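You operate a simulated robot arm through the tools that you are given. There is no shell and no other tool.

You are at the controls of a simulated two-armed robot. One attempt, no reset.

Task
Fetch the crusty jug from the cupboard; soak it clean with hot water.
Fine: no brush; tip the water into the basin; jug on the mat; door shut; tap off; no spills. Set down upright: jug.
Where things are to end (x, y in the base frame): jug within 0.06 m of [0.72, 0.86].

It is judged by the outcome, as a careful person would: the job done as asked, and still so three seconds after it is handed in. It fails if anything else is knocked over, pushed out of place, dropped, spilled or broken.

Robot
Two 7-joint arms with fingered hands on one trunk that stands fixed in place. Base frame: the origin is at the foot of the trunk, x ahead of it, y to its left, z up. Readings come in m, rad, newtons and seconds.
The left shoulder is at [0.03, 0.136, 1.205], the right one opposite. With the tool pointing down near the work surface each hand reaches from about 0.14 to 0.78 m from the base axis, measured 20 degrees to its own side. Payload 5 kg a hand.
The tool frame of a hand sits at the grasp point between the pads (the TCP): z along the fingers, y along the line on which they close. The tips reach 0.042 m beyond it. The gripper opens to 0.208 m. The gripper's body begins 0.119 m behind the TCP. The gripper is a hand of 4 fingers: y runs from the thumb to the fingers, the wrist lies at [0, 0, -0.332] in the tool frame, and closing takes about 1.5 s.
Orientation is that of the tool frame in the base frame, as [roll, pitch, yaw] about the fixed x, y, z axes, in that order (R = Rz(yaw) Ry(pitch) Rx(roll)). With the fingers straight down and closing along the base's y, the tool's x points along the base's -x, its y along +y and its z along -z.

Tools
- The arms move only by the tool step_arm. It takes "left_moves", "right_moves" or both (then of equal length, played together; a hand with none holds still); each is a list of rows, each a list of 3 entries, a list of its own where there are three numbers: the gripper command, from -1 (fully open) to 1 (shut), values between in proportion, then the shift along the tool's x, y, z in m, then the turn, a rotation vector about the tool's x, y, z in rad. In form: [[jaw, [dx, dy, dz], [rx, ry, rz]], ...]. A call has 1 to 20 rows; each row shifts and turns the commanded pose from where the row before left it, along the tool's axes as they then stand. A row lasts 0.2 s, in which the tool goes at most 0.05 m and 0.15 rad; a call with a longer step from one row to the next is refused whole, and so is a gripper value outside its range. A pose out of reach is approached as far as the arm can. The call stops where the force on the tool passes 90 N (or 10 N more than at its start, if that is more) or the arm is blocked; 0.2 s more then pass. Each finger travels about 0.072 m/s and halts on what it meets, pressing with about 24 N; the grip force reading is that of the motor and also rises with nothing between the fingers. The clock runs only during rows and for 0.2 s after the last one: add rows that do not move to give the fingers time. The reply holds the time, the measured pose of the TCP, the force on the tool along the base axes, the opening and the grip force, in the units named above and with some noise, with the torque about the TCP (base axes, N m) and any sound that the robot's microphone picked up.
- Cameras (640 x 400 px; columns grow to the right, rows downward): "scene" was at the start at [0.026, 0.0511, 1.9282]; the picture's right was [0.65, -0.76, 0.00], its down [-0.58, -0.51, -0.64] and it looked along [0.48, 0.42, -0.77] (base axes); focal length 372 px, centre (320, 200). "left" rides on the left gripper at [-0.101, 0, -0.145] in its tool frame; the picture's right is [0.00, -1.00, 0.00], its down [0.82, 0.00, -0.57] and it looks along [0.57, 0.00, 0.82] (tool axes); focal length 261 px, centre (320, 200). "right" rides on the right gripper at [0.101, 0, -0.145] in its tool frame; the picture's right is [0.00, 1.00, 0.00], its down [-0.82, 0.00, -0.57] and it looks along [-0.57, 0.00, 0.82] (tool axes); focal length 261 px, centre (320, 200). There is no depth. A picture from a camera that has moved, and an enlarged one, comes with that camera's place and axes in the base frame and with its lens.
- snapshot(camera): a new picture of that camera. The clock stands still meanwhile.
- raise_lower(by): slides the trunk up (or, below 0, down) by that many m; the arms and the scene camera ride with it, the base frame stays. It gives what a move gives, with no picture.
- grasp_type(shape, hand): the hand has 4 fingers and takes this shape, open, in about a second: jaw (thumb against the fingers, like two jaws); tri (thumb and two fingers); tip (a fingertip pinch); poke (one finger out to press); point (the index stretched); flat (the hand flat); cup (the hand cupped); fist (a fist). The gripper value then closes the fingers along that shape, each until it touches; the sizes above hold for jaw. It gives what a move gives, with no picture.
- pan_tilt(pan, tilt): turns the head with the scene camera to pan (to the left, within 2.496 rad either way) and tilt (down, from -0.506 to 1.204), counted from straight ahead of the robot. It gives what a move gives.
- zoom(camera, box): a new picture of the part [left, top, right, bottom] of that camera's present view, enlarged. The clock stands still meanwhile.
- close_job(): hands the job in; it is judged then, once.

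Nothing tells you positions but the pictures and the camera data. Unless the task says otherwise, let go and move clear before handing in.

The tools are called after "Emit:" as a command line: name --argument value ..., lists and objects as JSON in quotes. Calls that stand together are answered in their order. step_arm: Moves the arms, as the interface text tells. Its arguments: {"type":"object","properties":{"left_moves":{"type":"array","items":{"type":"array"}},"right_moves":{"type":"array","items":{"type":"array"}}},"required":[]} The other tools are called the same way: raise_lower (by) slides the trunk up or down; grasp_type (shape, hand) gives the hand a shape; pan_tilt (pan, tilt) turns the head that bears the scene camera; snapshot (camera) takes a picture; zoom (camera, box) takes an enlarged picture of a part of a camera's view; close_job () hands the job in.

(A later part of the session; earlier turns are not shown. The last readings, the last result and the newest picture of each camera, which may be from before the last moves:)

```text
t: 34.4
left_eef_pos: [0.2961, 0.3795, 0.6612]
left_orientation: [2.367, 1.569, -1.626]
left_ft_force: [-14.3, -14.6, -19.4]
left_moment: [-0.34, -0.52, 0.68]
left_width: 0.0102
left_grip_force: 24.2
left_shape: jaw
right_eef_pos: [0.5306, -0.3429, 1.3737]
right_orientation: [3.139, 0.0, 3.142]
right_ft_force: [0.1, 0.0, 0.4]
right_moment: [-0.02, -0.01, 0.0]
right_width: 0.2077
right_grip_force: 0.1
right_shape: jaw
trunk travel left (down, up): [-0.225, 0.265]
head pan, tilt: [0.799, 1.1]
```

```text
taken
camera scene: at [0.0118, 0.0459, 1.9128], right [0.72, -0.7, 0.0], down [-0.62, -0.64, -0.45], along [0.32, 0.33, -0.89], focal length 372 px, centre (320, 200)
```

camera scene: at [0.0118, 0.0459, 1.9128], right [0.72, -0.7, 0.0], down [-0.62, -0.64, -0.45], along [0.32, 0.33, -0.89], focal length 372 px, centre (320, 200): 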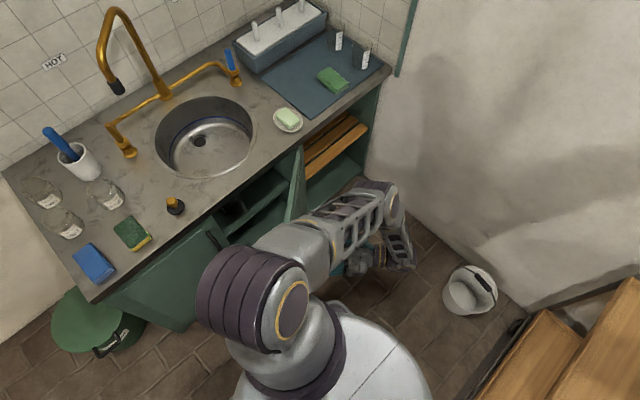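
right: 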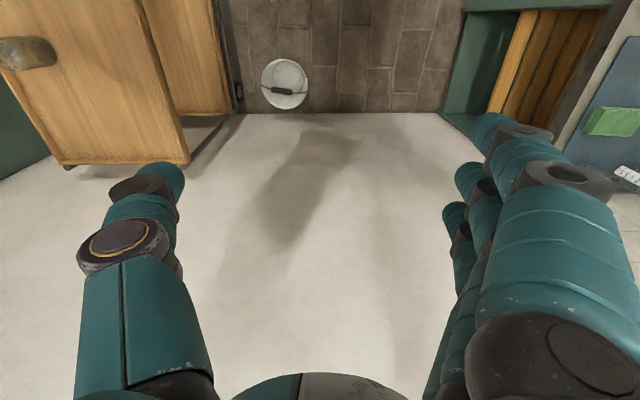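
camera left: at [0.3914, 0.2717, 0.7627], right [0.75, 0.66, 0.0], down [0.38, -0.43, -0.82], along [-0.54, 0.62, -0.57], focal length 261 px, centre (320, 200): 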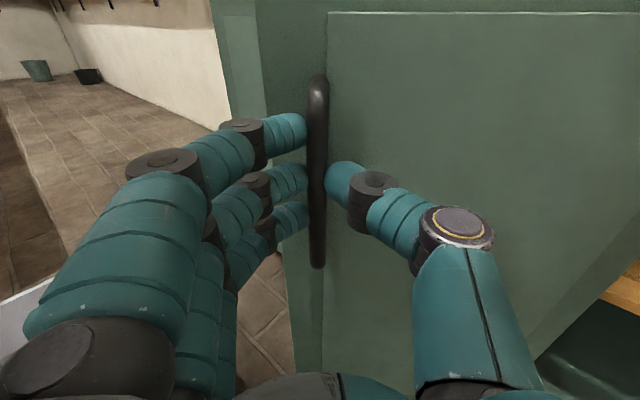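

Emit:
step_arm --left_moves '[[1, [0.004, 0.006, 0], [0, 0, 0]], [1, [0, 0, 0], [0, 0, 0]]]'

```text
t: 35.0
left_eef_pos: [0.296, 0.3794, 0.6599]
left_orientation: [-1.706, 1.567, 0.586]
left_ft_force: [-3.4, -3.6, 4.6]
left_moment: [0.05, 0.09, 0.16]
left_width: 0.0101
left_grip_force: 24.0
left_shape: jaw
left hand out of reach, approached as far as the arm can: row 1
right_eef_pos: [0.531, -0.3424, 1.3747]
right_orientation: [3.141, 0.0, 3.141]
right_ft_force: [-0.3, -0.1, 0.6]
right_moment: [-0.01, -0.01, -0.02]
right_width: 0.2078
right_grip_force: 0.0
right_shape: jaw
trunk travel left (down, up): [-0.225, 0.265]
head pan, tilt: [0.799, 1.1]
```

Force relaxed; it was only a small arc mismatch. I'll open a bit further along a slightly wider arc.

Emit:
step_arm --left_moves '[[1, [0, -0.005, -0.0252], [-0.07, 0, 0]], [1, [0, -0.005, -0.0252], [-0.07, 0, 0]], [1, [0, -0.005, -0.0252], [-0.07, 0, 0]], [1, [0, -0.005, -0.0252], [-0.07, 0, 0]]]'

Emit:
snapshot --camera "scene"

```text
t: 36.0
left_eef_pos: [0.3731, 0.3443, 0.7142]
left_orientation: [3.017, 1.568, -0.698]
left_ft_force: [-0.7, 0.0, -1.4]
left_moment: [0.07, 0.08, -0.09]
left_width: 0.0058
left_grip_force: 24.5
left_shape: jaw
left hand out of reach, approached as far as the arm can: row 1, 2, 3, 4
right_eef_pos: [0.5305, -0.3437, 1.3747]
right_orientation: [3.14, 0.0, 3.137]
right_ft_force: [-1.3, -0.5, -0.5]
right_moment: [0.17, -0.03, -0.03]
right_width: 0.2077
right_grip_force: 0.0
right_shape: jaw
trunk travel left (down, up): [-0.225, 0.265]
head pan, tilt: [0.799, 1.1]
```

```text
taken
camera scene: at [0.012, 0.0444, 1.913], right [0.72, -0.7, 0.0], down [-0.62, -0.64, -0.45], along [0.32, 0.33, -0.89], focal length 372 px, centre (320, 200)
```

scene: 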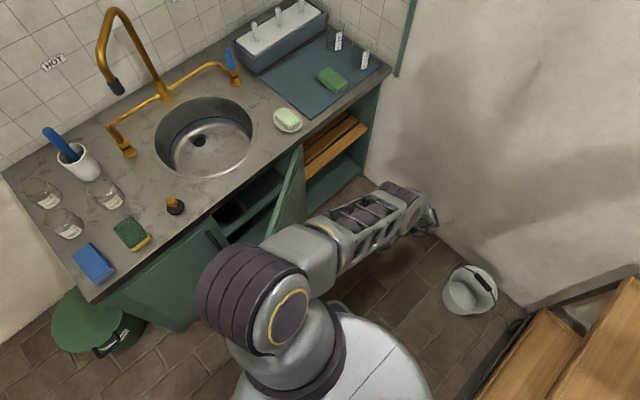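

Emit:
snapshot --camera "left"

Emit:
zoom --camera "scene" --box '[160, 130, 440, 310]'

```text
taken
camera left: at [0.495, 0.2657, 0.8156], right [0.54, 0.84, 0.0], down [0.48, -0.31, -0.82], along [-0.69, 0.45, -0.57], focal length 261 px, centre (320, 200)
```

left: 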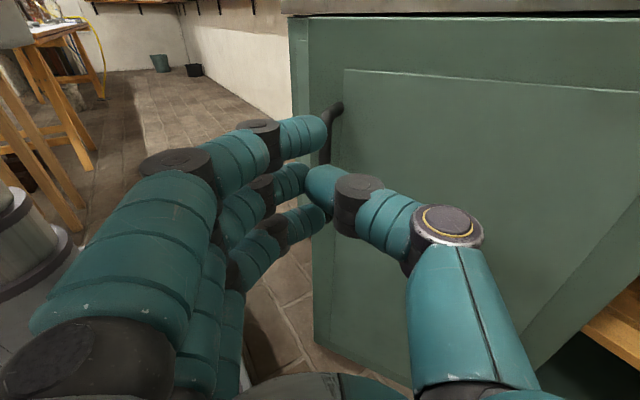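

```text
2.22 times, centred on (300, 220) of scene
camera zoom: at [0.012, 0.0444, 1.913], right [0.72, -0.7, 0.0], down [-0.62, -0.64, -0.45], along [0.32, 0.33, -0.89], focal length 826 px, centre (364, 156)
```

zoom: 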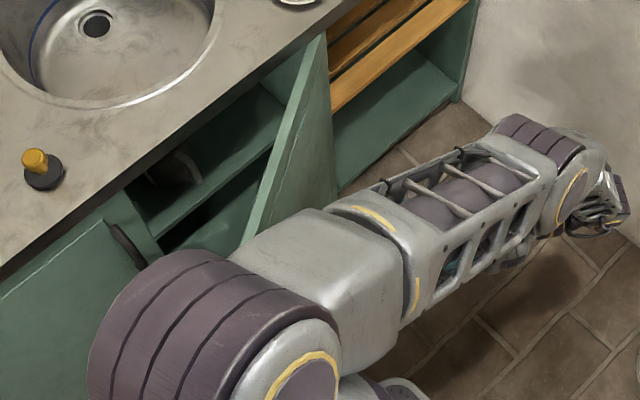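

The hand has slid off the handle, but the door stays open at about 45°. I'll back off, raise the hand above the door top and turn it to point down, so fingers can push the door wider from inside.

Emit:
step_arm --left_moves '[[1, [-0.03, 0, -0.03], [0, 0, 0]], [1, [-0.04, 0, -0.02], [0, 0, 0]], [1, [-0.045, 0, 0], [0, 0, 0]], [1, [-0.045, 0, 0], [0, 0, 0]], [1, [-0.045, 0, 0], [0, 0, 0]], [1, [-0.045, 0, 0], [0, 0, 0]], [1, [-0.045, 0, 0], [0, 0, 0]], [1, [-0.045, 0, 0], [0, 0, 0]], [1, [0, 0, 0], [0, 0, 0]]]'

Emit:
snapshot --camera "scene"

```text
t: 38.0
left_eef_pos: [0.4154, 0.318, 1.0516]
left_orientation: [1.552, 1.568, -2.162]
left_ft_force: [0.0, -0.2, -0.9]
left_moment: [0.01, -0.01, 0.08]
left_width: 0.006
left_grip_force: 23.6
left_shape: jaw
right_eef_pos: [0.5323, -0.3418, 1.3738]
right_orientation: [3.139, 0.0, -3.141]
right_ft_force: [1.4, 0.3, -1.2]
right_moment: [-0.06, 0.08, 0.02]
right_width: 0.2077
right_grip_force: 0.0
right_shape: jaw
trunk travel left (down, up): [-0.225, 0.265]
head pan, tilt: [0.799, 1.1]
```

```text
taken
camera scene: at [0.0132, 0.0465, 1.9127], right [0.72, -0.7, 0.0], down [-0.62, -0.64, -0.45], along [0.32, 0.33, -0.89], focal length 372 px, centre (320, 200)
```

scene: 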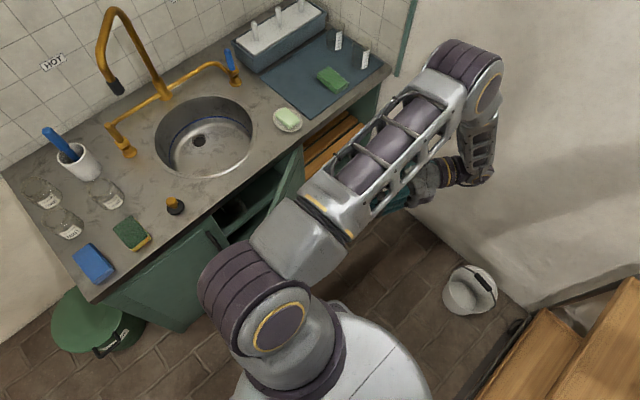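

Emit:
step_arm --left_moves '[[1, [0, 0, 0], [0, 0.1428, 0]], [1, [0, 0, 0], [0, 0.1428, 0]], [1, [0, 0, 0], [0, 0.1428, 0]], [1, [0, 0, 0], [0, 0.1428, 0]], [1, [0, 0, 0], [0, 0.1428, 0]], [1, [0, 0, 0], [0, 0.1428, 0]], [1, [0, 0, 0], [0, 0.1428, 0]], [1, [0, 0, 0], [0, 0.1428, 0]], [1, [0, 0, 0], [0, 0.1428, 0]], [1, [0, 0, 0], [0, 0.1428, 0]], [1, [0, 0, 0], [0, 0.1428, 0]], [1, [0, 0, 0], [0, 0, 0]]]'

Emit:
pan_tilt --pan 1.2 --tilt 0.95

Emit:
snapshot --camera "scene"

Emit:
snapshot --camera "left"

```text
t: 40.6
left_eef_pos: [0.4154, 0.3174, 1.0541]
left_orientation: [3.141, -0.002, -0.571]
left_ft_force: [0.4, 0.6, 0.2]
left_moment: [0.02, 0.06, 0.0]
left_width: 0.0057
left_grip_force: 24.2
left_shape: jaw
right_eef_pos: [0.5318, -0.3437, 1.3742]
right_orientation: [3.14, -0.002, -3.141]
right_ft_force: [1.3, -0.3, -0.6]
right_moment: [-0.02, 0.05, -0.04]
right_width: 0.2078
right_grip_force: 0.1
right_shape: jaw
trunk travel left (down, up): [-0.225, 0.265]
head pan, tilt: [0.799, 1.1]
```

```text
t: 41.5
left_eef_pos: [0.4156, 0.3179, 1.053]
left_orientation: [3.138, 0.003, -0.568]
left_ft_force: [0.5, 0.8, -0.3]
left_moment: [0.02, -0.03, -0.01]
left_width: 0.006
left_grip_force: 24.2
left_shape: jaw
right_eef_pos: [0.5313, -0.342, 1.3746]
right_orientation: [3.14, -0.001, -3.141]
right_ft_force: [-0.3, 0.3, -0.7]
right_moment: [-0.03, 0.02, 0.0]
right_width: 0.208
right_grip_force: 0.1
right_shape: jaw
trunk travel left (down, up): [-0.225, 0.265]
head pan, tilt: [1.201, 0.949]
```

```text
taken
camera scene: at [-0.0054, 0.0683, 1.9231], right [0.93, -0.36, 0.0], down [-0.29, -0.76, -0.58], along [0.21, 0.54, -0.81], focal length 372 px, centre (320, 200)
```

scene: 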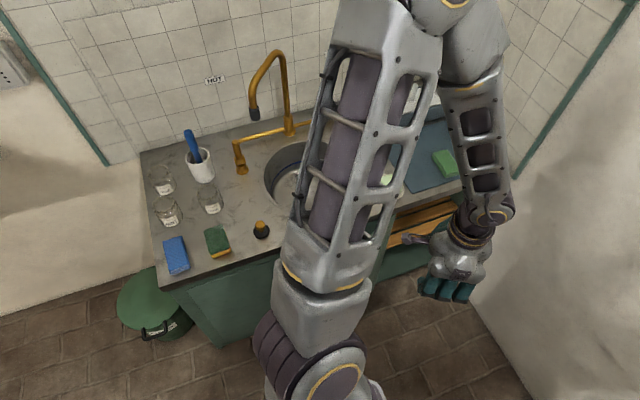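

```text
taken
camera left: at [0.3302, 0.3729, 1.1982], right [0.54, 0.84, 0.0], down [0.69, -0.44, 0.57], along [0.48, -0.31, -0.82], focal length 261 px, centre (320, 200)
```

left: 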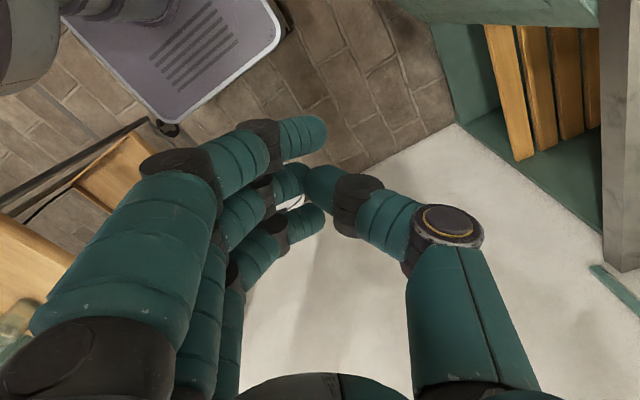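

The arm is over the counter now. I'm not sure of the exact door angle, so I'll turn the right hand's camera toward the cupboard as a second view.

Emit:
step_arm --right_moves '[[-1, [0, 0, 0], [0, 0, -0.1428]], [-1, [0, 0, 0], [0, 0, -0.1428]], [-1, [0, 0, 0], [0, 0, -0.1428]], [-1, [0, 0, 0], [0, 0, -0.1428]], [-1, [0, 0, 0], [0, 0, -0.1428]], [-1, [0, 0, 0], [0, 0, -0.1428]], [-1, [0, 0, 0], [0, 0, -0.1428]], [-1, [0, 0, 0], [0, 0, -0.1428]], [-1, [0, 0, 0], [0, 0, -0.1428]], [-1, [0, 0, 0], [0, 0, -0.1428]], [-1, [0, 0, 0], [0, 0, -0.1428]]]'

Emit:
snapshot --camera "right"

```text
t: 43.9
left_eef_pos: [0.4161, 0.3207, 1.0514]
left_orientation: [3.139, 0.0, -0.571]
left_ft_force: [1.2, 6.1, -2.1]
left_moment: [-0.87, 0.12, -0.04]
left_width: 0.0061
left_grip_force: 23.9
left_shape: jaw
right_eef_pos: [0.5307, -0.3399, 1.374]
right_orientation: [3.135, -0.005, -1.598]
right_ft_force: [-3.9, -17.3, -5.9]
right_moment: [2.39, -0.54, 0.02]
right_width: 0.2081
right_grip_force: 0.0
right_shape: jaw
trunk travel left (down, up): [-0.225, 0.265]
head pan, tilt: [1.201, 0.949]
```

```text
taken
camera right: at [0.528, -0.4394, 1.5216], right [-1.0, 0.03, 0.01], down [0.03, 0.82, 0.57], along [0.01, 0.57, -0.82], focal length 261 px, centre (320, 200)
```

right: 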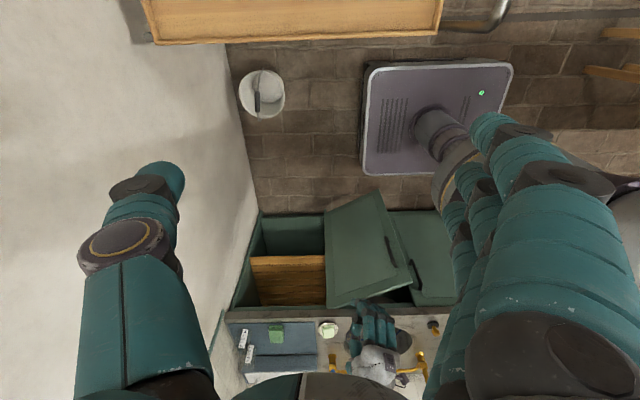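

The right camera shows door A is only about 17° open now (free edge near (0.14, 0.56)). I'll lower the trunk to gain reach and take the handle again.

Emit:
raise_lower --by -0.2

Emit:
step_arm --left_moves '[[0.2, [0, 0, 0], [0, 0, 0.141]], [0.2, [0, 0, 0], [0, 0, 0.141]], [0.2, [0, 0, 0], [0, 0, 0.141]], [0.2, [0, 0, 0], [0, 0, 0.141]], [0.2, [0, 0, 0], [0, 0, 0.141]], [0.2, [-0.0322, 0.0202, 0], [0, 0, 0]], [0.2, [-0.0322, 0.0202, 0], [0, 0, 0]], [0.2, [-0.0322, 0.0202, 0], [0, 0, 0]], [0.2, [-0.0322, 0.0202, 0], [0, 0, 0]], [0.2, [0, 0, 0], [0, 0, 0]]]'

Emit:
snapshot --camera "right"

Emit:
snapshot --camera "scene"

```text
t: 46.0
left_eef_pos: [0.4135, 0.3188, 0.8545]
left_orientation: [3.14, 0.001, -0.572]
left_ft_force: [-1.3, 0.6, 0.5]
left_moment: [0.02, 0.02, 0.0]
left_width: 0.006
left_grip_force: 24.5
left_shape: jaw
right_eef_pos: [0.5309, -0.3423, 1.1742]
right_orientation: [3.139, 0.0, -1.599]
right_ft_force: [-0.2, 0.0, 0.8]
right_moment: [0.0, -0.02, -0.01]
right_width: 0.2079
right_grip_force: 0.1
right_shape: jaw
trunk travel left (down, up): [-0.025, 0.465]
head pan, tilt: [1.201, 0.949]
```

```text
t: 48.2
left_eef_pos: [0.2994, 0.4171, 0.8519]
left_orientation: [3.139, 0.0, -1.276]
left_ft_force: [0.1, -0.2, 1.0]
left_moment: [0.02, 0.05, -0.03]
left_width: 0.0825
left_grip_force: 0.1
left_shape: jaw
right_eef_pos: [0.5317, -0.3412, 1.1742]
right_orientation: [3.138, -0.001, -1.599]
right_ft_force: [0.0, 0.4, -0.6]
right_moment: [-0.01, 0.05, -0.01]
right_width: 0.2078
right_grip_force: 0.1
right_shape: jaw
trunk travel left (down, up): [-0.025, 0.465]
head pan, tilt: [1.201, 0.949]
```

```text
taken
camera right: at [0.5289, -0.4425, 1.3198], right [-1.0, 0.03, 0.0], down [0.03, 0.82, 0.57], along [0.01, 0.57, -0.82], focal length 261 px, centre (320, 200)
```

right: 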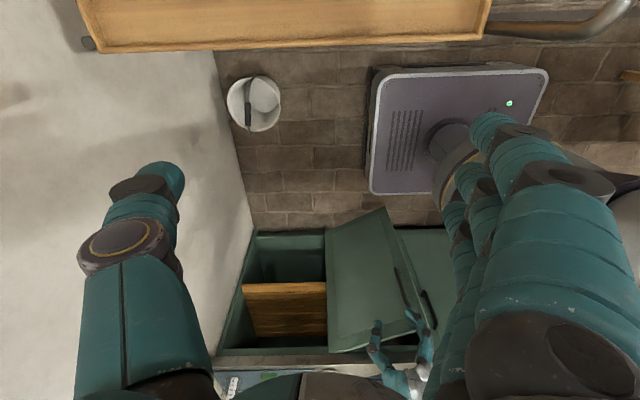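

```text
taken
camera scene: at [-0.0052, 0.0682, 1.7231], right [0.93, -0.36, 0.0], down [-0.29, -0.76, -0.58], along [0.21, 0.54, -0.81], focal length 372 px, centre (320, 200)
```

scene: 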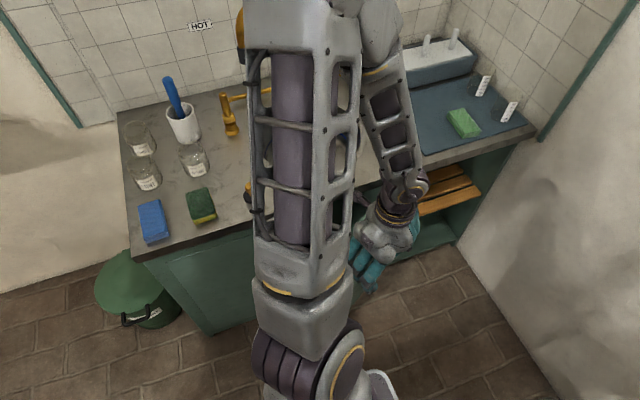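

Emit:
zoom --camera "right" --box '[300, 190, 500, 400]'

Emit:
snapshot --camera "left"

```text
1.90 times, centred on (400, 295) of right
camera zoom: at [0.5289, -0.4425, 1.3198], right [-1.0, 0.03, 0.0], down [0.03, 0.82, 0.57], along [0.01, 0.57, -0.82], focal length 496 px, centre (168, 19)
```

zoom: 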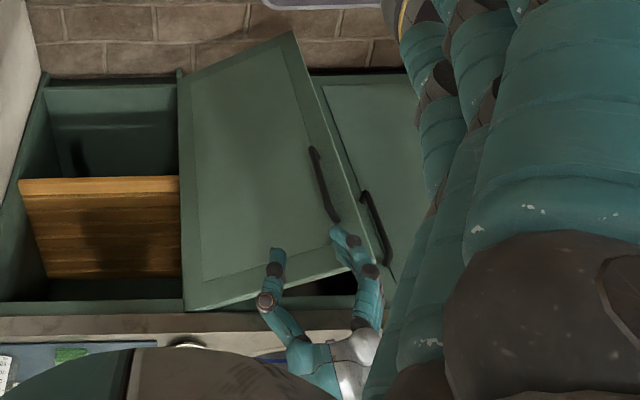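

```text
taken
camera left: at [0.2708, 0.5145, 0.9975], right [0.96, 0.29, 0.0], down [0.24, -0.78, 0.57], along [0.17, -0.55, -0.82], focal length 261 px, centre (320, 200)
```

left: 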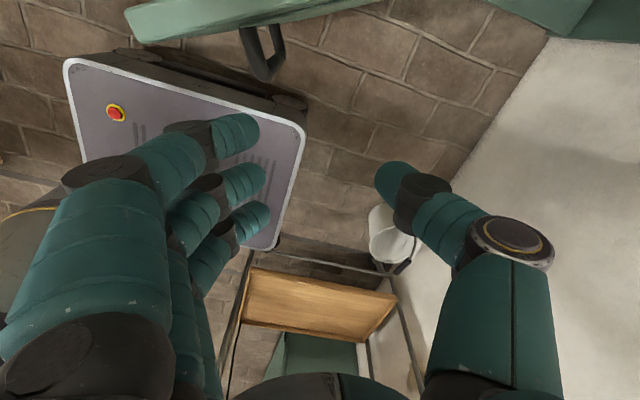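

Combining views, the door is at about 25°, its handle bar near (0.224, 0.47), z 0.58–0.73. I'll tilt the hand level again and come to just in front of the handle.

Emit:
step_arm --left_moves '[[0.2, [0, 0, 0], [0, -0.1428, 0]], [0.2, [0, 0, 0], [0, -0.1428, 0]], [0.2, [0, 0, 0], [0, -0.1428, 0]], [0.2, [0, 0, 0], [0, -0.1428, 0]], [0.2, [0, 0, 0], [0, -0.1428, 0]], [0.2, [0, 0, 0], [0, -0.1428, 0]], [0.2, [0, 0, 0], [0, -0.1428, 0]], [0.2, [0, 0, 0], [0, -0.1428, 0]], [0.2, [0, 0, 0], [0, -0.1428, 0]], [0.2, [0, 0, 0], [0, -0.1428, 0]], [0.2, [0, 0, 0], [0, -0.1428, 0]], [0.2, [0, 0, 0], [-0.14, 0, 0]], [0.2, [0.0384, 0.0093, -0.012], [0, 0, 0]], [0.2, [0.0384, 0.0093, -0.012], [0, 0, 0]], [0.2, [0.0384, 0.0093, -0.012], [0, 0, 0]], [0.2, [0.0384, 0.0093, -0.012], [0, 0, 0]], [0.2, [0.0384, 0.0093, -0.012], [0, 0, 0]], [0.2, [0, 0, 0], [0, 0, 0]]]'

Emit:
snapshot --camera "left"

Emit:
snapshot --camera "scene"

```text
t: 52.0
left_eef_pos: [0.3019, 0.3544, 0.6607]
left_orientation: [2.391, 1.569, -1.887]
left_ft_force: [-0.1, 0.1, 0.0]
left_moment: [0.02, 0.02, 0.01]
left_width: 0.0827
left_grip_force: 0.1
left_shape: jaw
left hand out of reach, approached as far as the arm can: row 1, 2
right_eef_pos: [0.5306, -0.3415, 1.1738]
right_orientation: [3.138, -0.001, -1.6]
right_ft_force: [-0.7, -0.8, 0.4]
right_moment: [-0.02, 0.01, 0.06]
right_width: 0.2078
right_grip_force: 0.0
right_shape: jaw
trunk travel left (down, up): [-0.025, 0.465]
head pan, tilt: [1.201, 0.949]
```

```text
taken
camera left: at [0.3629, 0.2239, 0.762], right [0.91, 0.42, 0.0], down [0.24, -0.52, -0.82], along [-0.34, 0.74, -0.57], focal length 261 px, centre (320, 200)
```

left: 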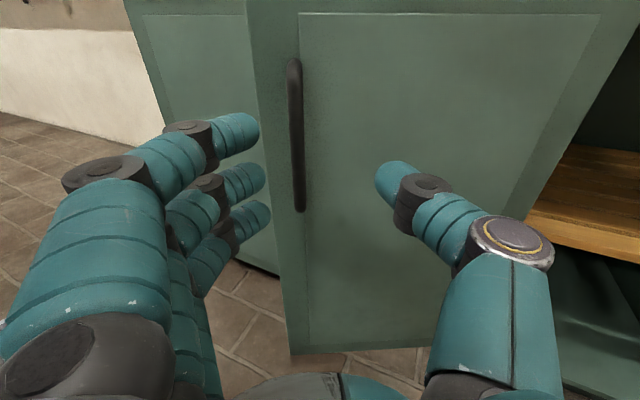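

```text
taken
camera scene: at [-0.0059, 0.0684, 1.7232], right [0.93, -0.36, 0.0], down [-0.29, -0.76, -0.58], along [0.21, 0.54, -0.81], focal length 372 px, centre (320, 200)
```

scene: 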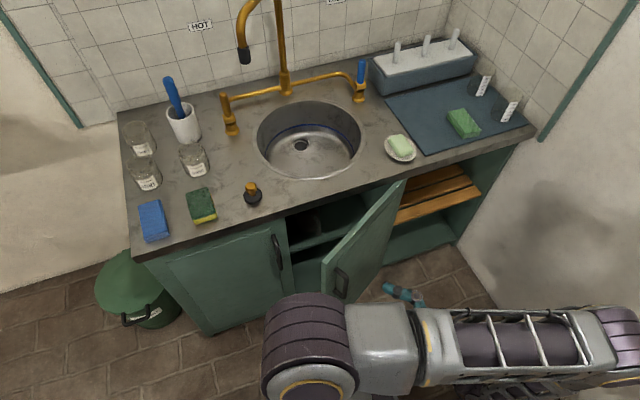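

The hand is square to the door; the bar is about 0.10 m ahead and slightly to the finger side. I'll align and move in, then close.

Emit:
step_arm --left_moves '[[0.2, [0, 0, 0], [-0.105, 0, 0]], [0.2, [0.002, 0.011, 0.028], [0, 0, 0]], [0.2, [0.002, 0, 0.028], [0, 0, 0]], [0.2, [0, 0, 0.027], [0, 0, 0]], [0.2, [0, 0, 0], [0, 0, 0]]]'

Emit:
snapshot --camera "left"

```text
t: 53.2
left_eef_pos: [0.2492, 0.4207, 0.6566]
left_orientation: [2.534, 1.569, -1.639]
left_ft_force: [0.1, -0.2, 0.1]
left_moment: [0.02, -0.01, -0.01]
left_width: 0.0827
left_grip_force: 0.1
left_shape: jaw
right_eef_pos: [0.532, -0.3419, 1.1734]
right_orientation: [3.138, 0.0, -1.599]
right_ft_force: [0.4, 1.1, 0.5]
right_moment: [-0.02, 0.0, 0.02]
right_width: 0.2079
right_grip_force: 0.1
right_shape: jaw
trunk travel left (down, up): [-0.025, 0.465]
head pan, tilt: [1.201, 0.949]
```

```text
taken
camera left: at [0.324, 0.2967, 0.7578], right [0.86, 0.51, 0.0], down [0.3, -0.49, -0.82], along [-0.42, 0.7, -0.57], focal length 261 px, centre (320, 200)
```

left: 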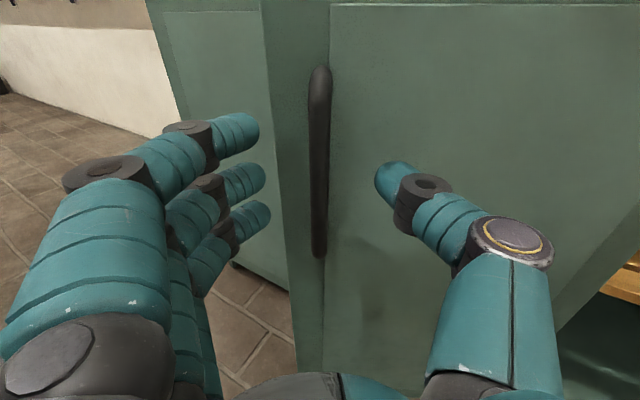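

The bar is centred between the fingers. I'll close and continue swinging the door open.

Emit:
step_arm --left_moves '[[1, [0, 0, 0], [0, 0, 0]], [1, [0, 0, 0], [0, 0, 0]], [1, [0, 0, 0], [0, 0, 0]], [1, [0, 0, 0], [0, 0, 0]], [1, [0, 0, 0], [0, 0, 0]], [1, [0, 0, 0], [0, 0, 0]], [1, [0, -0.0058, -0.025], [-0.07, 0, 0]], [1, [0, -0.0058, -0.025], [-0.07, 0, 0]], [1, [0, -0.0058, -0.025], [-0.07, 0, 0]], [1, [0, -0.0058, -0.025], [-0.07, 0, 0]]]'

Emit:
snapshot --camera "scene"

```text
t: 55.4
left_eef_pos: [0.3288, 0.354, 0.6578]
left_orientation: [1.316, 1.569, -2.577]
left_ft_force: [-0.6, -0.3, -0.7]
left_moment: [0.03, 0.03, -0.03]
left_width: 0.0
left_grip_force: 23.8
left_shape: jaw
right_eef_pos: [0.5309, -0.3428, 1.1744]
right_orientation: [3.138, -0.001, -1.597]
right_ft_force: [-0.2, 0.4, -0.7]
right_moment: [-0.02, 0.0, -0.03]
right_width: 0.2078
right_grip_force: 0.1
right_shape: jaw
trunk travel left (down, up): [-0.025, 0.465]
head pan, tilt: [1.201, 0.949]
```

```text
taken
camera scene: at [-0.0053, 0.0685, 1.7231], right [0.93, -0.36, 0.0], down [-0.29, -0.76, -0.58], along [0.21, 0.54, -0.81], focal length 372 px, centre (320, 200)
```

scene: 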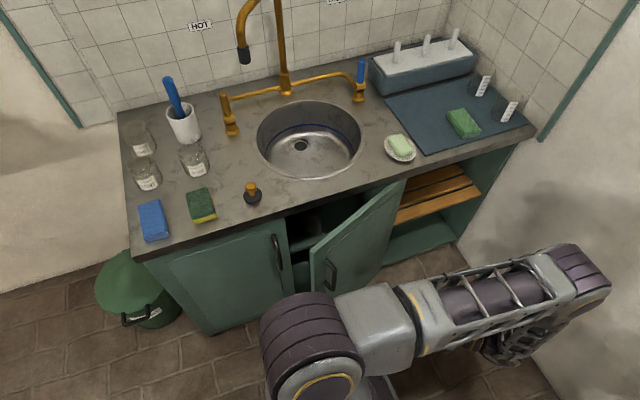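

The grip closed on nothing: the bar slipped out ahead of the fingertips. I'll open the hand and look again, then go in deeper.

Emit:
step_arm --left_moves '[[0.2, [0, 0, -0.02], [0, 0, 0]], [0.2, [0, 0, -0.02], [0.075, 0, 0]], [0.2, [0, 0, 0], [0.075, 0, 0]], [0.2, [0, 0, 0], [0.075, 0, 0]], [0.2, [0, 0, 0], [0.075, 0, 0]], [0.2, [0, 0, 0], [0, 0, 0]]]'

Emit:
snapshot --camera "left"

```text
t: 56.8
left_eef_pos: [0.3564, 0.3263, 0.6583]
left_orientation: [2.525, 1.568, -1.666]
left_ft_force: [0.4, -0.3, 0.0]
left_moment: [-0.02, 0.03, 0.02]
left_width: 0.083
left_grip_force: 0.0
left_shape: jaw
right_eef_pos: [0.5313, -0.3418, 1.1736]
right_orientation: [3.139, -0.001, -1.6]
right_ft_force: [0.6, -0.1, 0.4]
right_moment: [0.01, 0.0, -0.02]
right_width: 0.208
right_grip_force: 0.0
right_shape: jaw
trunk travel left (down, up): [-0.025, 0.465]
head pan, tilt: [1.201, 0.949]
```

```text
taken
camera left: at [0.4299, 0.2016, 0.7587], right [0.87, 0.5, 0.0], down [0.29, -0.5, -0.82], along [-0.4, 0.71, -0.57], focal length 261 px, centre (320, 200)
```

left: 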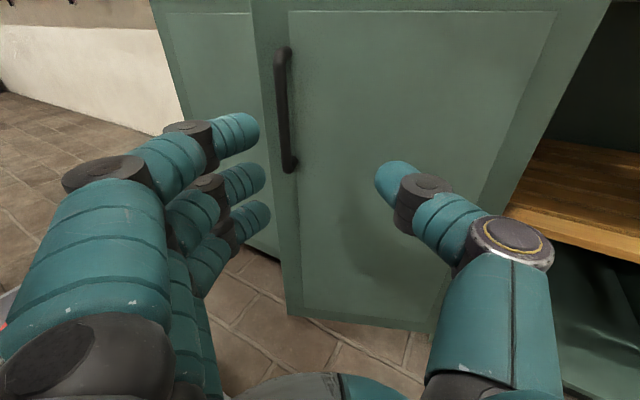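

Emit:
step_arm --left_moves '[[0.2, [0, 0, 0], [0.127, 0, 0]], [0.2, [0.002, 0.034, 0.0], [0, 0, 0]], [0.2, [0.002, 0.034, 0.0], [0, 0, 0]], [0.2, [0, 0, 0.04], [0, 0, 0]], [0.2, [0, 0, 0.04], [0, 0, 0]], [0.2, [0, 0, 0.04], [0, 0, 0]], [0.2, [0, 0, 0.03], [0, 0, 0]], [0.2, [0, 0, 0.02], [0, 0, 0]], [0.2, [0, 0, 0], [0, 0, 0]]]'

Emit:
snapshot --camera "left"

```text
t: 58.8
left_eef_pos: [0.2296, 0.4571, 0.6546]
left_orientation: [2.375, 1.568, -1.944]
left_ft_force: [0.9, 1.1, -0.1]
left_moment: [-0.03, 0.03, 0.0]
left_width: 0.0829
left_grip_force: 0.1
left_shape: jaw
right_eef_pos: [0.5314, -0.3425, 1.1743]
right_orientation: [3.139, 0.0, -1.6]
right_ft_force: [-0.6, 0.2, -0.3]
right_moment: [0.01, 0.04, -0.03]
right_width: 0.2079
right_grip_force: 0.0
right_shape: jaw
trunk travel left (down, up): [-0.025, 0.465]
head pan, tilt: [1.201, 0.949]
```

```text
taken
camera left: at [0.286, 0.3246, 0.7555], right [0.92, 0.38, 0.0], down [0.22, -0.53, -0.82], along [-0.31, 0.76, -0.57], focal length 261 px, centre (320, 200)
```

left: 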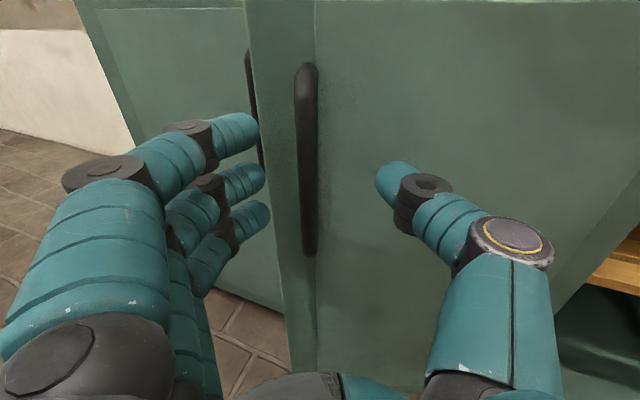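

Emit:
step_arm --left_moves '[[0.2, [0, 0.008, 0.009], [0, 0, 0]], [0.2, [0, 0, 0.009], [0, 0, 0]], [0.2, [0, 0, 0], [0, 0, 0]]]'

Emit:
snapshot --camera "left"

```text
t: 59.6
left_eef_pos: [0.2162, 0.4718, 0.6548]
left_orientation: [2.556, 1.568, -1.763]
left_ft_force: [-0.6, 0.9, -0.5]
left_moment: [-0.03, -0.03, -0.04]
left_width: 0.083
left_grip_force: 0.0
left_shape: jaw
right_eef_pos: [0.5306, -0.3419, 1.175]
right_orientation: [3.138, -0.002, -1.599]
right_ft_force: [0.4, -0.6, 0.3]
right_moment: [0.0, 0.01, 0.01]
right_width: 0.2081
right_grip_force: 0.2
right_shape: jaw
trunk travel left (down, up): [-0.025, 0.465]
head pan, tilt: [1.201, 0.949]
```

```text
taken
camera left: at [0.2715, 0.3382, 0.7553], right [0.92, 0.38, 0.0], down [0.22, -0.53, -0.82], along [-0.31, 0.76, -0.57], focal length 261 px, centre (320, 200)
```

left: 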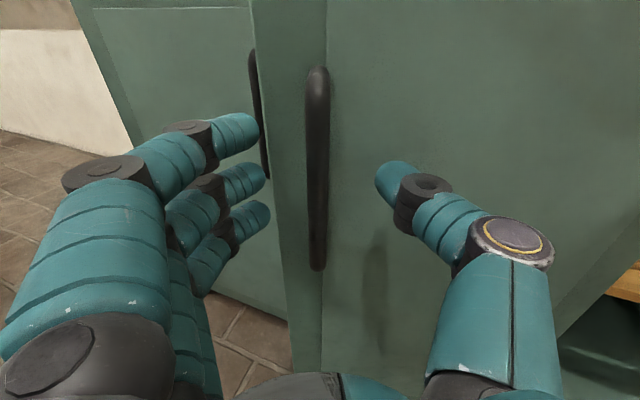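

Emit:
step_arm --left_moves '[[1, [0, 0, 0], [0, 0, 0]], [1, [0, 0, 0], [0, 0, 0]], [1, [0, 0, 0], [0, 0, 0]], [1, [0, 0, 0], [0, 0, 0]], [1, [0, 0, 0], [0, 0, 0]], [1, [0, 0, 0], [0, 0, 0]], [1, [0, 0, 0], [0, 0, 0]]]'

Emit:
snapshot --camera "left"

```text
t: 61.2
left_eef_pos: [0.2167, 0.4704, 0.6554]
left_orientation: [2.474, 1.568, -1.846]
left_ft_force: [-1.3, -0.3, -1.0]
left_moment: [0.03, -0.03, 0.06]
left_width: 0.0095
left_grip_force: 24.2
left_shape: jaw
right_eef_pos: [0.5315, -0.3421, 1.1734]
right_orientation: [3.138, -0.001, -1.599]
right_ft_force: [-0.1, -0.3, 0.1]
right_moment: [-0.02, 0.03, -0.02]
right_width: 0.2078
right_grip_force: 0.0
right_shape: jaw
trunk travel left (down, up): [-0.025, 0.465]
head pan, tilt: [1.201, 0.949]
```

```text
taken
camera left: at [0.2714, 0.3381, 0.7553], right [0.92, 0.38, 0.0], down [0.22, -0.53, -0.82], along [-0.31, 0.76, -0.57], focal length 261 px, centre (320, 200)
```

left: 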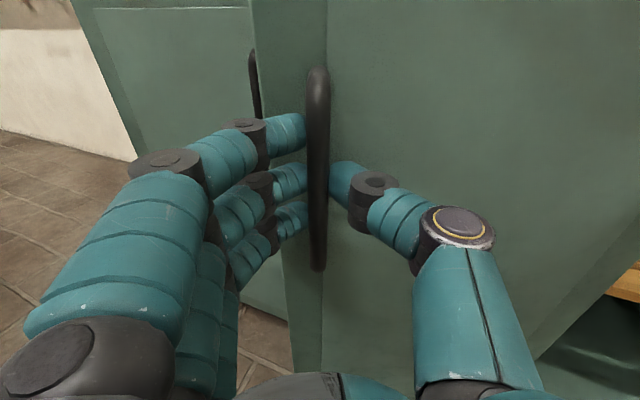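

The bar is firmly gripped now (9.5 mm). I'll swing the door further open along its arc.

Emit:
step_arm --left_moves '[[1, [0, -0.0054, -0.0252], [-0.07, 0, 0]], [1, [0, -0.0054, -0.0252], [-0.07, 0, 0]], [1, [0, -0.0054, -0.0252], [-0.07, 0, 0]], [1, [0, -0.0054, -0.0252], [-0.07, 0, 0]], [1, [0, -0.0054, -0.0252], [-0.07, 0, 0]], [1, [0, -0.0054, -0.0252], [-0.07, 0, 0]], [1, [0, -0.0054, -0.0252], [-0.07, 0, 0]], [1, [0, -0.0054, -0.0252], [-0.07, 0, 0]]]'

Emit:
snapshot --camera "scene"

```text
t: 63.0
left_eef_pos: [0.369, 0.3369, 0.6546]
left_orientation: [2.084, 1.57, -1.677]
left_ft_force: [-4.8, -8.1, 0.2]
left_moment: [0.06, -0.03, 0.22]
left_width: 0.0096
left_grip_force: 24.1
left_shape: jaw
right_eef_pos: [0.5323, -0.3423, 1.1742]
right_orientation: [3.139, 0.0, -1.598]
right_ft_force: [0.3, 0.0, 0.3]
right_moment: [-0.02, 0.0, 0.02]
right_width: 0.2077
right_grip_force: 0.1
right_shape: jaw
trunk travel left (down, up): [-0.025, 0.465]
head pan, tilt: [1.201, 0.949]
```

```text
taken
camera scene: at [-0.0054, 0.068, 1.7231], right [0.93, -0.36, 0.0], down [-0.29, -0.76, -0.58], along [0.21, 0.54, -0.81], focal length 372 px, centre (320, 200)
```

scene: 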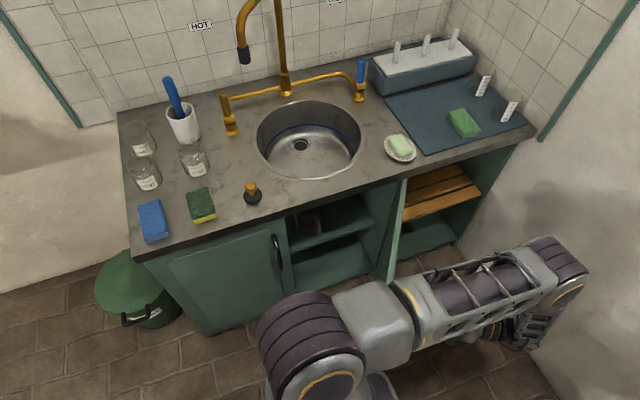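

The door is at about 54° with low force. I'll continue toward about 80°.

Emit:
step_arm --left_moves '[[1, [0, -0.0035, -0.0254], [-0.07, 0, 0]], [1, [0, -0.0045, -0.0254], [-0.07, 0, 0]], [1, [0, -0.0045, -0.0254], [-0.07, 0, 0]], [1, [0, -0.0045, -0.0254], [-0.07, 0, 0]]]'

Emit:
snapshot --camera "scene"

```text
t: 64.0
left_eef_pos: [0.4295, 0.3096, 0.6579]
left_orientation: [2.868, 1.564, -0.638]
left_ft_force: [3.0, 13.5, -15.2]
left_moment: [-0.13, -0.27, -0.3]
left_width: 0.0093
left_grip_force: 24.3
left_shape: jaw
left hand out of reach, approached as far as the arm can: row 3, 4
right_eef_pos: [0.532, -0.3406, 1.1735]
right_orientation: [3.136, 0.001, -1.599]
right_ft_force: [0.1, -0.7, 0.0]
right_moment: [0.02, 0.02, 0.03]
right_width: 0.2082
right_grip_force: 0.1
right_shape: jaw
trunk travel left (down, up): [-0.025, 0.465]
head pan, tilt: [1.201, 0.949]
```

```text
taken
camera scene: at [-0.0044, 0.0701, 1.7227], right [0.93, -0.36, 0.0], down [-0.29, -0.76, -0.58], along [0.21, 0.54, -0.81], focal length 372 px, centre (320, 200)
```

scene: 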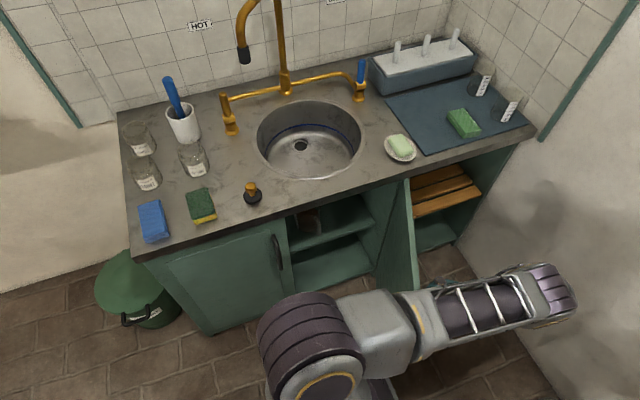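

The door stands at about 65°. I'll open the fingers, slide straight up off the bar and rise above the door.

Emit:
step_arm --left_moves '[[0.1, [0, 0, 0], [0, 0, 0]], [0.1, [0, 0, 0], [0, 0, 0]], [0.1, [0, 0, 0], [0, 0, 0]], [0.1, [0, 0, 0], [0, 0, 0]], [0.1, [-0.02, 0, 0], [0, 0, 0]], [0.1, [-0.03, 0, 0], [0, 0, 0]], [0.1, [-0.04, 0, 0], [0, 0, 0]], [0.1, [-0.04, 0, 0], [0, 0, 0]], [0.1, [-0.04, 0, 0], [0, 0, 0]], [0.1, [-0.04, 0, 0], [0, 0, 0]], [0.1, [-0.04, 0, 0], [0, 0, 0]], [0.1, [-0.04, 0, 0], [0, 0, 0]], [0.1, [0, 0, 0], [0, 0, 0]]]'

Emit:
snapshot --camera "scene"

Emit:
snapshot --camera "right"

```text
t: 66.8
left_eef_pos: [0.4282, 0.3089, 0.9479]
left_orientation: [1.567, 1.568, -1.913]
left_ft_force: [0.0, -0.6, -0.8]
left_moment: [0.0, 0.01, 0.01]
left_width: 0.0927
left_grip_force: 0.1
left_shape: jaw
right_eef_pos: [0.5327, -0.341, 1.1741]
right_orientation: [3.138, 0.0, -1.599]
right_ft_force: [0.4, 0.8, -1.0]
right_moment: [-0.04, 0.03, 0.01]
right_width: 0.2078
right_grip_force: 0.1
right_shape: jaw
trunk travel left (down, up): [-0.025, 0.465]
head pan, tilt: [1.201, 0.949]
```

```text
taken
camera scene: at [-0.005, 0.069, 1.723], right [0.93, -0.36, 0.0], down [-0.29, -0.76, -0.58], along [0.21, 0.54, -0.81], focal length 372 px, centre (320, 200)
```

scene: 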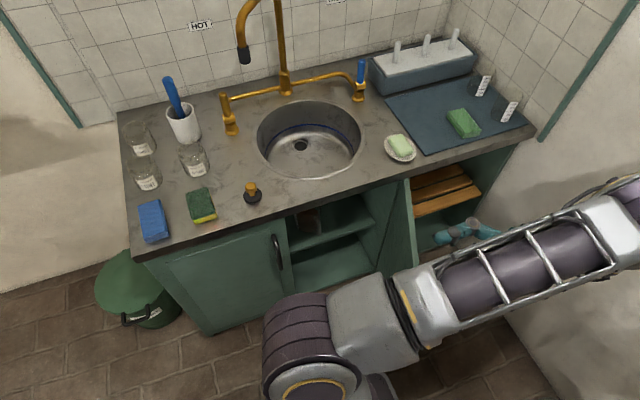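

```text
taken
camera right: at [0.5292, -0.4416, 1.3199], right [-1.0, 0.03, 0.0], down [0.03, 0.82, 0.57], along [0.01, 0.57, -0.82], focal length 261 px, centre (320, 200)
```

right: 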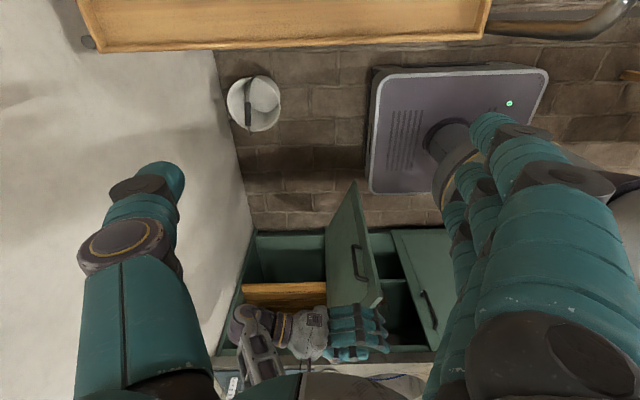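

Door A stays open at about 65°. I'll zoom in on the jug inside.

Emit:
zoom --camera "scene" --box '[270, 180, 430, 300]'

Emit:
zoom --camera "right" --box '[220, 170, 480, 380]'

```text
3.33 times, centred on (350, 240) of scene
camera zoom: at [-0.005, 0.069, 1.723], right [0.93, -0.36, 0.0], down [-0.29, -0.76, -0.58], along [0.21, 0.54, -0.81], focal length 1240 px, centre (220, 67)
```

zoom: 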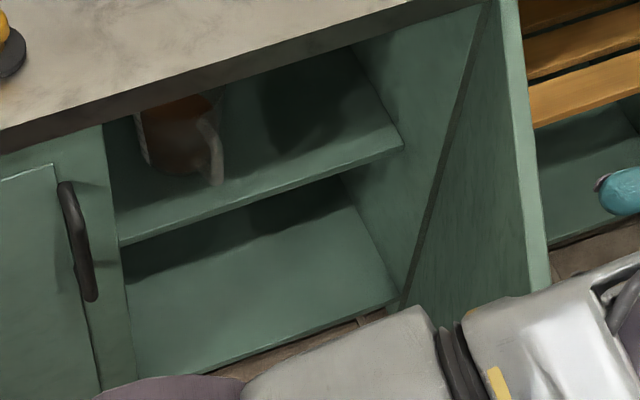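

```text
1.90 times, centred on (350, 275) of right
camera zoom: at [0.5292, -0.4416, 1.3199], right [-1.0, 0.03, 0.0], down [0.03, 0.82, 0.57], along [0.01, 0.57, -0.82], focal length 496 px, centre (263, 57)
```

zoom: 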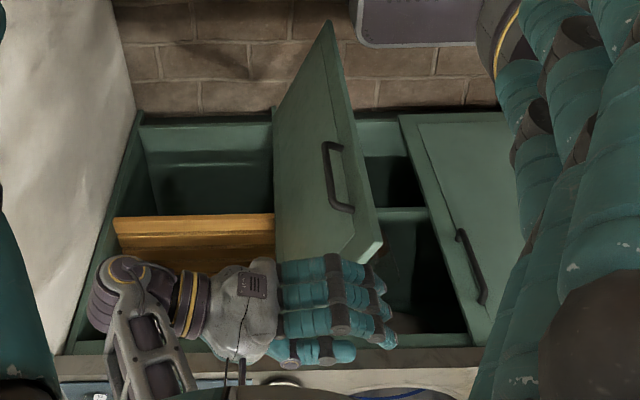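

The jug stands on the shelf just right of the doors' meeting line, partly hidden by the counter. I'll raise the trunk, point the hand at the opening and look inside with its camera.

Emit:
raise_lower --by 0.2

Emit:
step_arm --left_moves '[[0.1, [0, -0.0317, 0.0433], [0, 0, 0]], [0.1, [0, -0.0317, 0.0433], [0, 0, 0]], [0.1, [0, -0.0317, 0.0433], [0, 0, 0]], [0.1, [0, 0, 0], [0.141, 0, 0]], [0.1, [0, 0, 0], [0.141, 0, 0]], [0.1, [0, 0, 0], [0.141, 0, 0]], [0.1, [0, 0, 0], [0.141, 0, 0]], [0.1, [0, 0, 0], [0.141, 0, 0]], [0.1, [0, 0, 0], [0.141, 0, 0]], [0.1, [0, 0, 0], [0.141, 0, 0]], [0.1, [0, 0, 0], [0.141, 0, 0]], [0.1, [0, 0, 0], [0, 0, 0]]]'

Emit:
snapshot --camera "left"

```text
t: 69.0
left_eef_pos: [0.4277, 0.309, 1.1479]
left_orientation: [1.405, 1.569, -2.075]
left_ft_force: [-0.4, -0.3, 0.8]
left_moment: [0.0, 0.06, 0.05]
left_width: 0.0931
left_grip_force: 0.0
left_shape: jaw
right_eef_pos: [0.5311, -0.342, 1.3734]
right_orientation: [3.138, 0.0, -1.599]
right_ft_force: [0.3, -0.7, 0.0]
right_moment: [-0.02, -0.01, 0.02]
right_width: 0.2079
right_grip_force: 0.2
right_shape: jaw
trunk travel left (down, up): [-0.225, 0.265]
head pan, tilt: [1.201, 0.949]
```

```text
refused: row 1 steps farther than a row can; nothing moved
```

```text
taken
camera left: at [0.5654, 0.2617, 1.2487], right [0.33, 0.94, 0.0], down [0.54, -0.19, -0.82], along [-0.77, 0.27, -0.57], focal length 261 px, centre (320, 200)
```

left: 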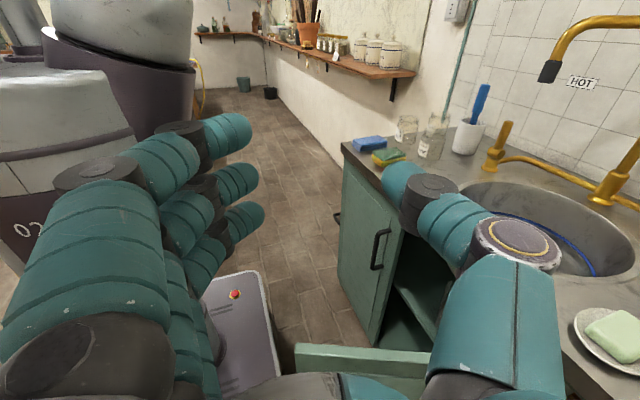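

One step was too long; I'll redo it in smaller rows. I also note the spout's nozzle is swung aside, near (0.13, 0.96), at the basin's edge.

Emit:
step_arm --left_moves '[[0.1, [0, -0.0238, 0.0325], [0, 0, 0]], [0.1, [0, -0.0238, 0.0325], [0, 0, 0]], [0.1, [0, -0.0238, 0.0325], [0, 0, 0]], [0.1, [0, -0.0238, 0.0325], [0, 0, 0]], [0.1, [0, 0, 0], [0.141, 0, 0]], [0.1, [0, 0, 0], [0.141, 0, 0]], [0.1, [0, 0, 0], [0.141, 0, 0]], [0.1, [0, 0, 0], [0.141, 0, 0]], [0.1, [0, 0, 0], [0.141, 0, 0]], [0.1, [0, 0, 0], [0.141, 0, 0]], [0.1, [0, 0, 0], [0.141, 0, 0]], [0.1, [0, 0, 0], [0.141, 0, 0]], [0.1, [0, 0, 0], [0, 0, 0]]]'

Emit:
snapshot --camera "left"

```text
t: 71.8
left_eef_pos: [0.3386, 0.4448, 1.148]
left_orientation: [2.914, 1.569, -1.698]
left_ft_force: [0.6, 0.7, -0.7]
left_moment: [0.03, 0.02, 0.08]
left_width: 0.0934
left_grip_force: 0.1
left_shape: jaw
right_eef_pos: [0.5304, -0.3409, 1.3751]
right_orientation: [3.138, -0.001, -1.599]
right_ft_force: [0.4, 0.8, 0.1]
right_moment: [-0.12, 0.05, 0.04]
right_width: 0.208
right_grip_force: 0.1
right_shape: jaw
trunk travel left (down, up): [-0.225, 0.265]
head pan, tilt: [1.201, 0.949]
```

```text
taken
camera left: at [0.3528, 0.2999, 1.2489], right [0.99, 0.1, 0.0], down [0.06, -0.57, -0.82], along [-0.08, 0.82, -0.57], focal length 261 px, centre (320, 200)
```

left: 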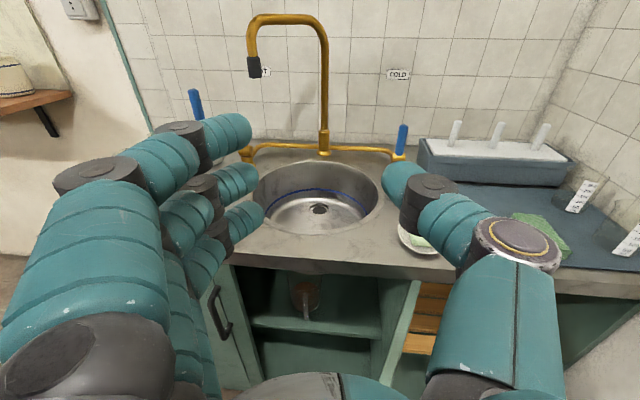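

From here I can see the tap clearly and the jug inside on the shelf. I'll lower the hand in front of the opening for a close look.

Emit:
step_arm --left_moves '[[0.1, [0.044, 0.0185, 0.002], [0, 0, 0]], [0.1, [0.044, 0.0185, 0.002], [0, 0, 0]], [0.1, [0.044, 0.0185, 0.002], [0, 0, 0]], [0.1, [0.044, 0.0185, 0.002], [0, 0, 0]], [0.1, [0.044, 0.0185, 0.002], [0, 0, 0]], [0.1, [0.044, 0.0185, 0.002], [0, 0, 0]], [0.1, [0.044, 0.0185, 0.002], [0, 0, 0]], [0.1, [0.044, 0.0185, 0.002], [0, 0, 0]], [0.1, [0.044, 0.0185, 0.002], [0, 0, 0]], [0.1, [0, 0, 0], [0.0, 0, 0]]]'

Emit:
snapshot --camera "left"

Emit:
snapshot --camera "scene"

```text
t: 74.0
left_eef_pos: [0.1694, 0.4422, 0.7507]
left_orientation: [0.851, 1.57, 2.524]
left_ft_force: [-1.3, -0.3, 0.5]
left_moment: [-0.04, -0.01, -0.09]
left_width: 0.0936
left_grip_force: 0.1
left_shape: jaw
right_eef_pos: [0.5293, -0.3431, 1.3742]
right_orientation: [3.137, -0.001, -1.599]
right_ft_force: [-0.2, -0.7, -0.9]
right_moment: [0.1, -0.11, -0.01]
right_width: 0.2078
right_grip_force: 0.1
right_shape: jaw
trunk travel left (down, up): [-0.225, 0.265]
head pan, tilt: [1.201, 0.949]
```

```text
taken
camera left: at [0.1837, 0.2991, 0.8524], right [0.99, 0.1, 0.01], down [0.06, -0.57, -0.82], along [-0.08, 0.82, -0.57], focal length 261 px, centre (320, 200)
```

left: 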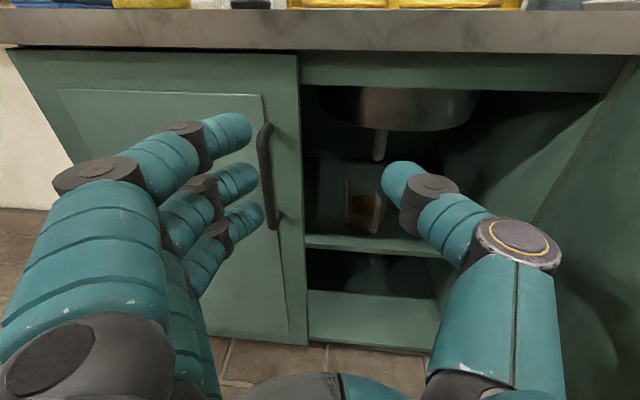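

```text
taken
camera scene: at [-0.0074, 0.0676, 1.9232], right [0.93, -0.36, 0.0], down [-0.29, -0.76, -0.58], along [0.21, 0.54, -0.81], focal length 372 px, centre (320, 200)
```

scene: 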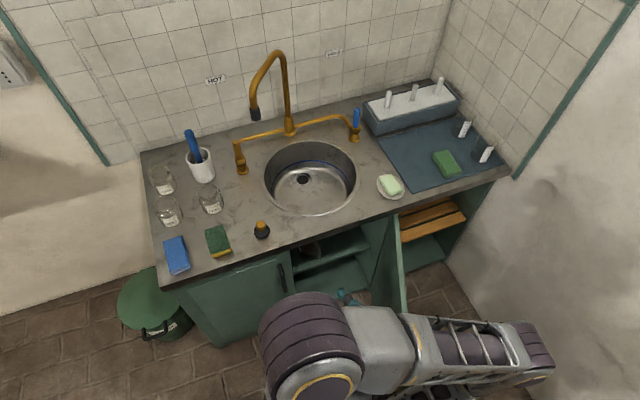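

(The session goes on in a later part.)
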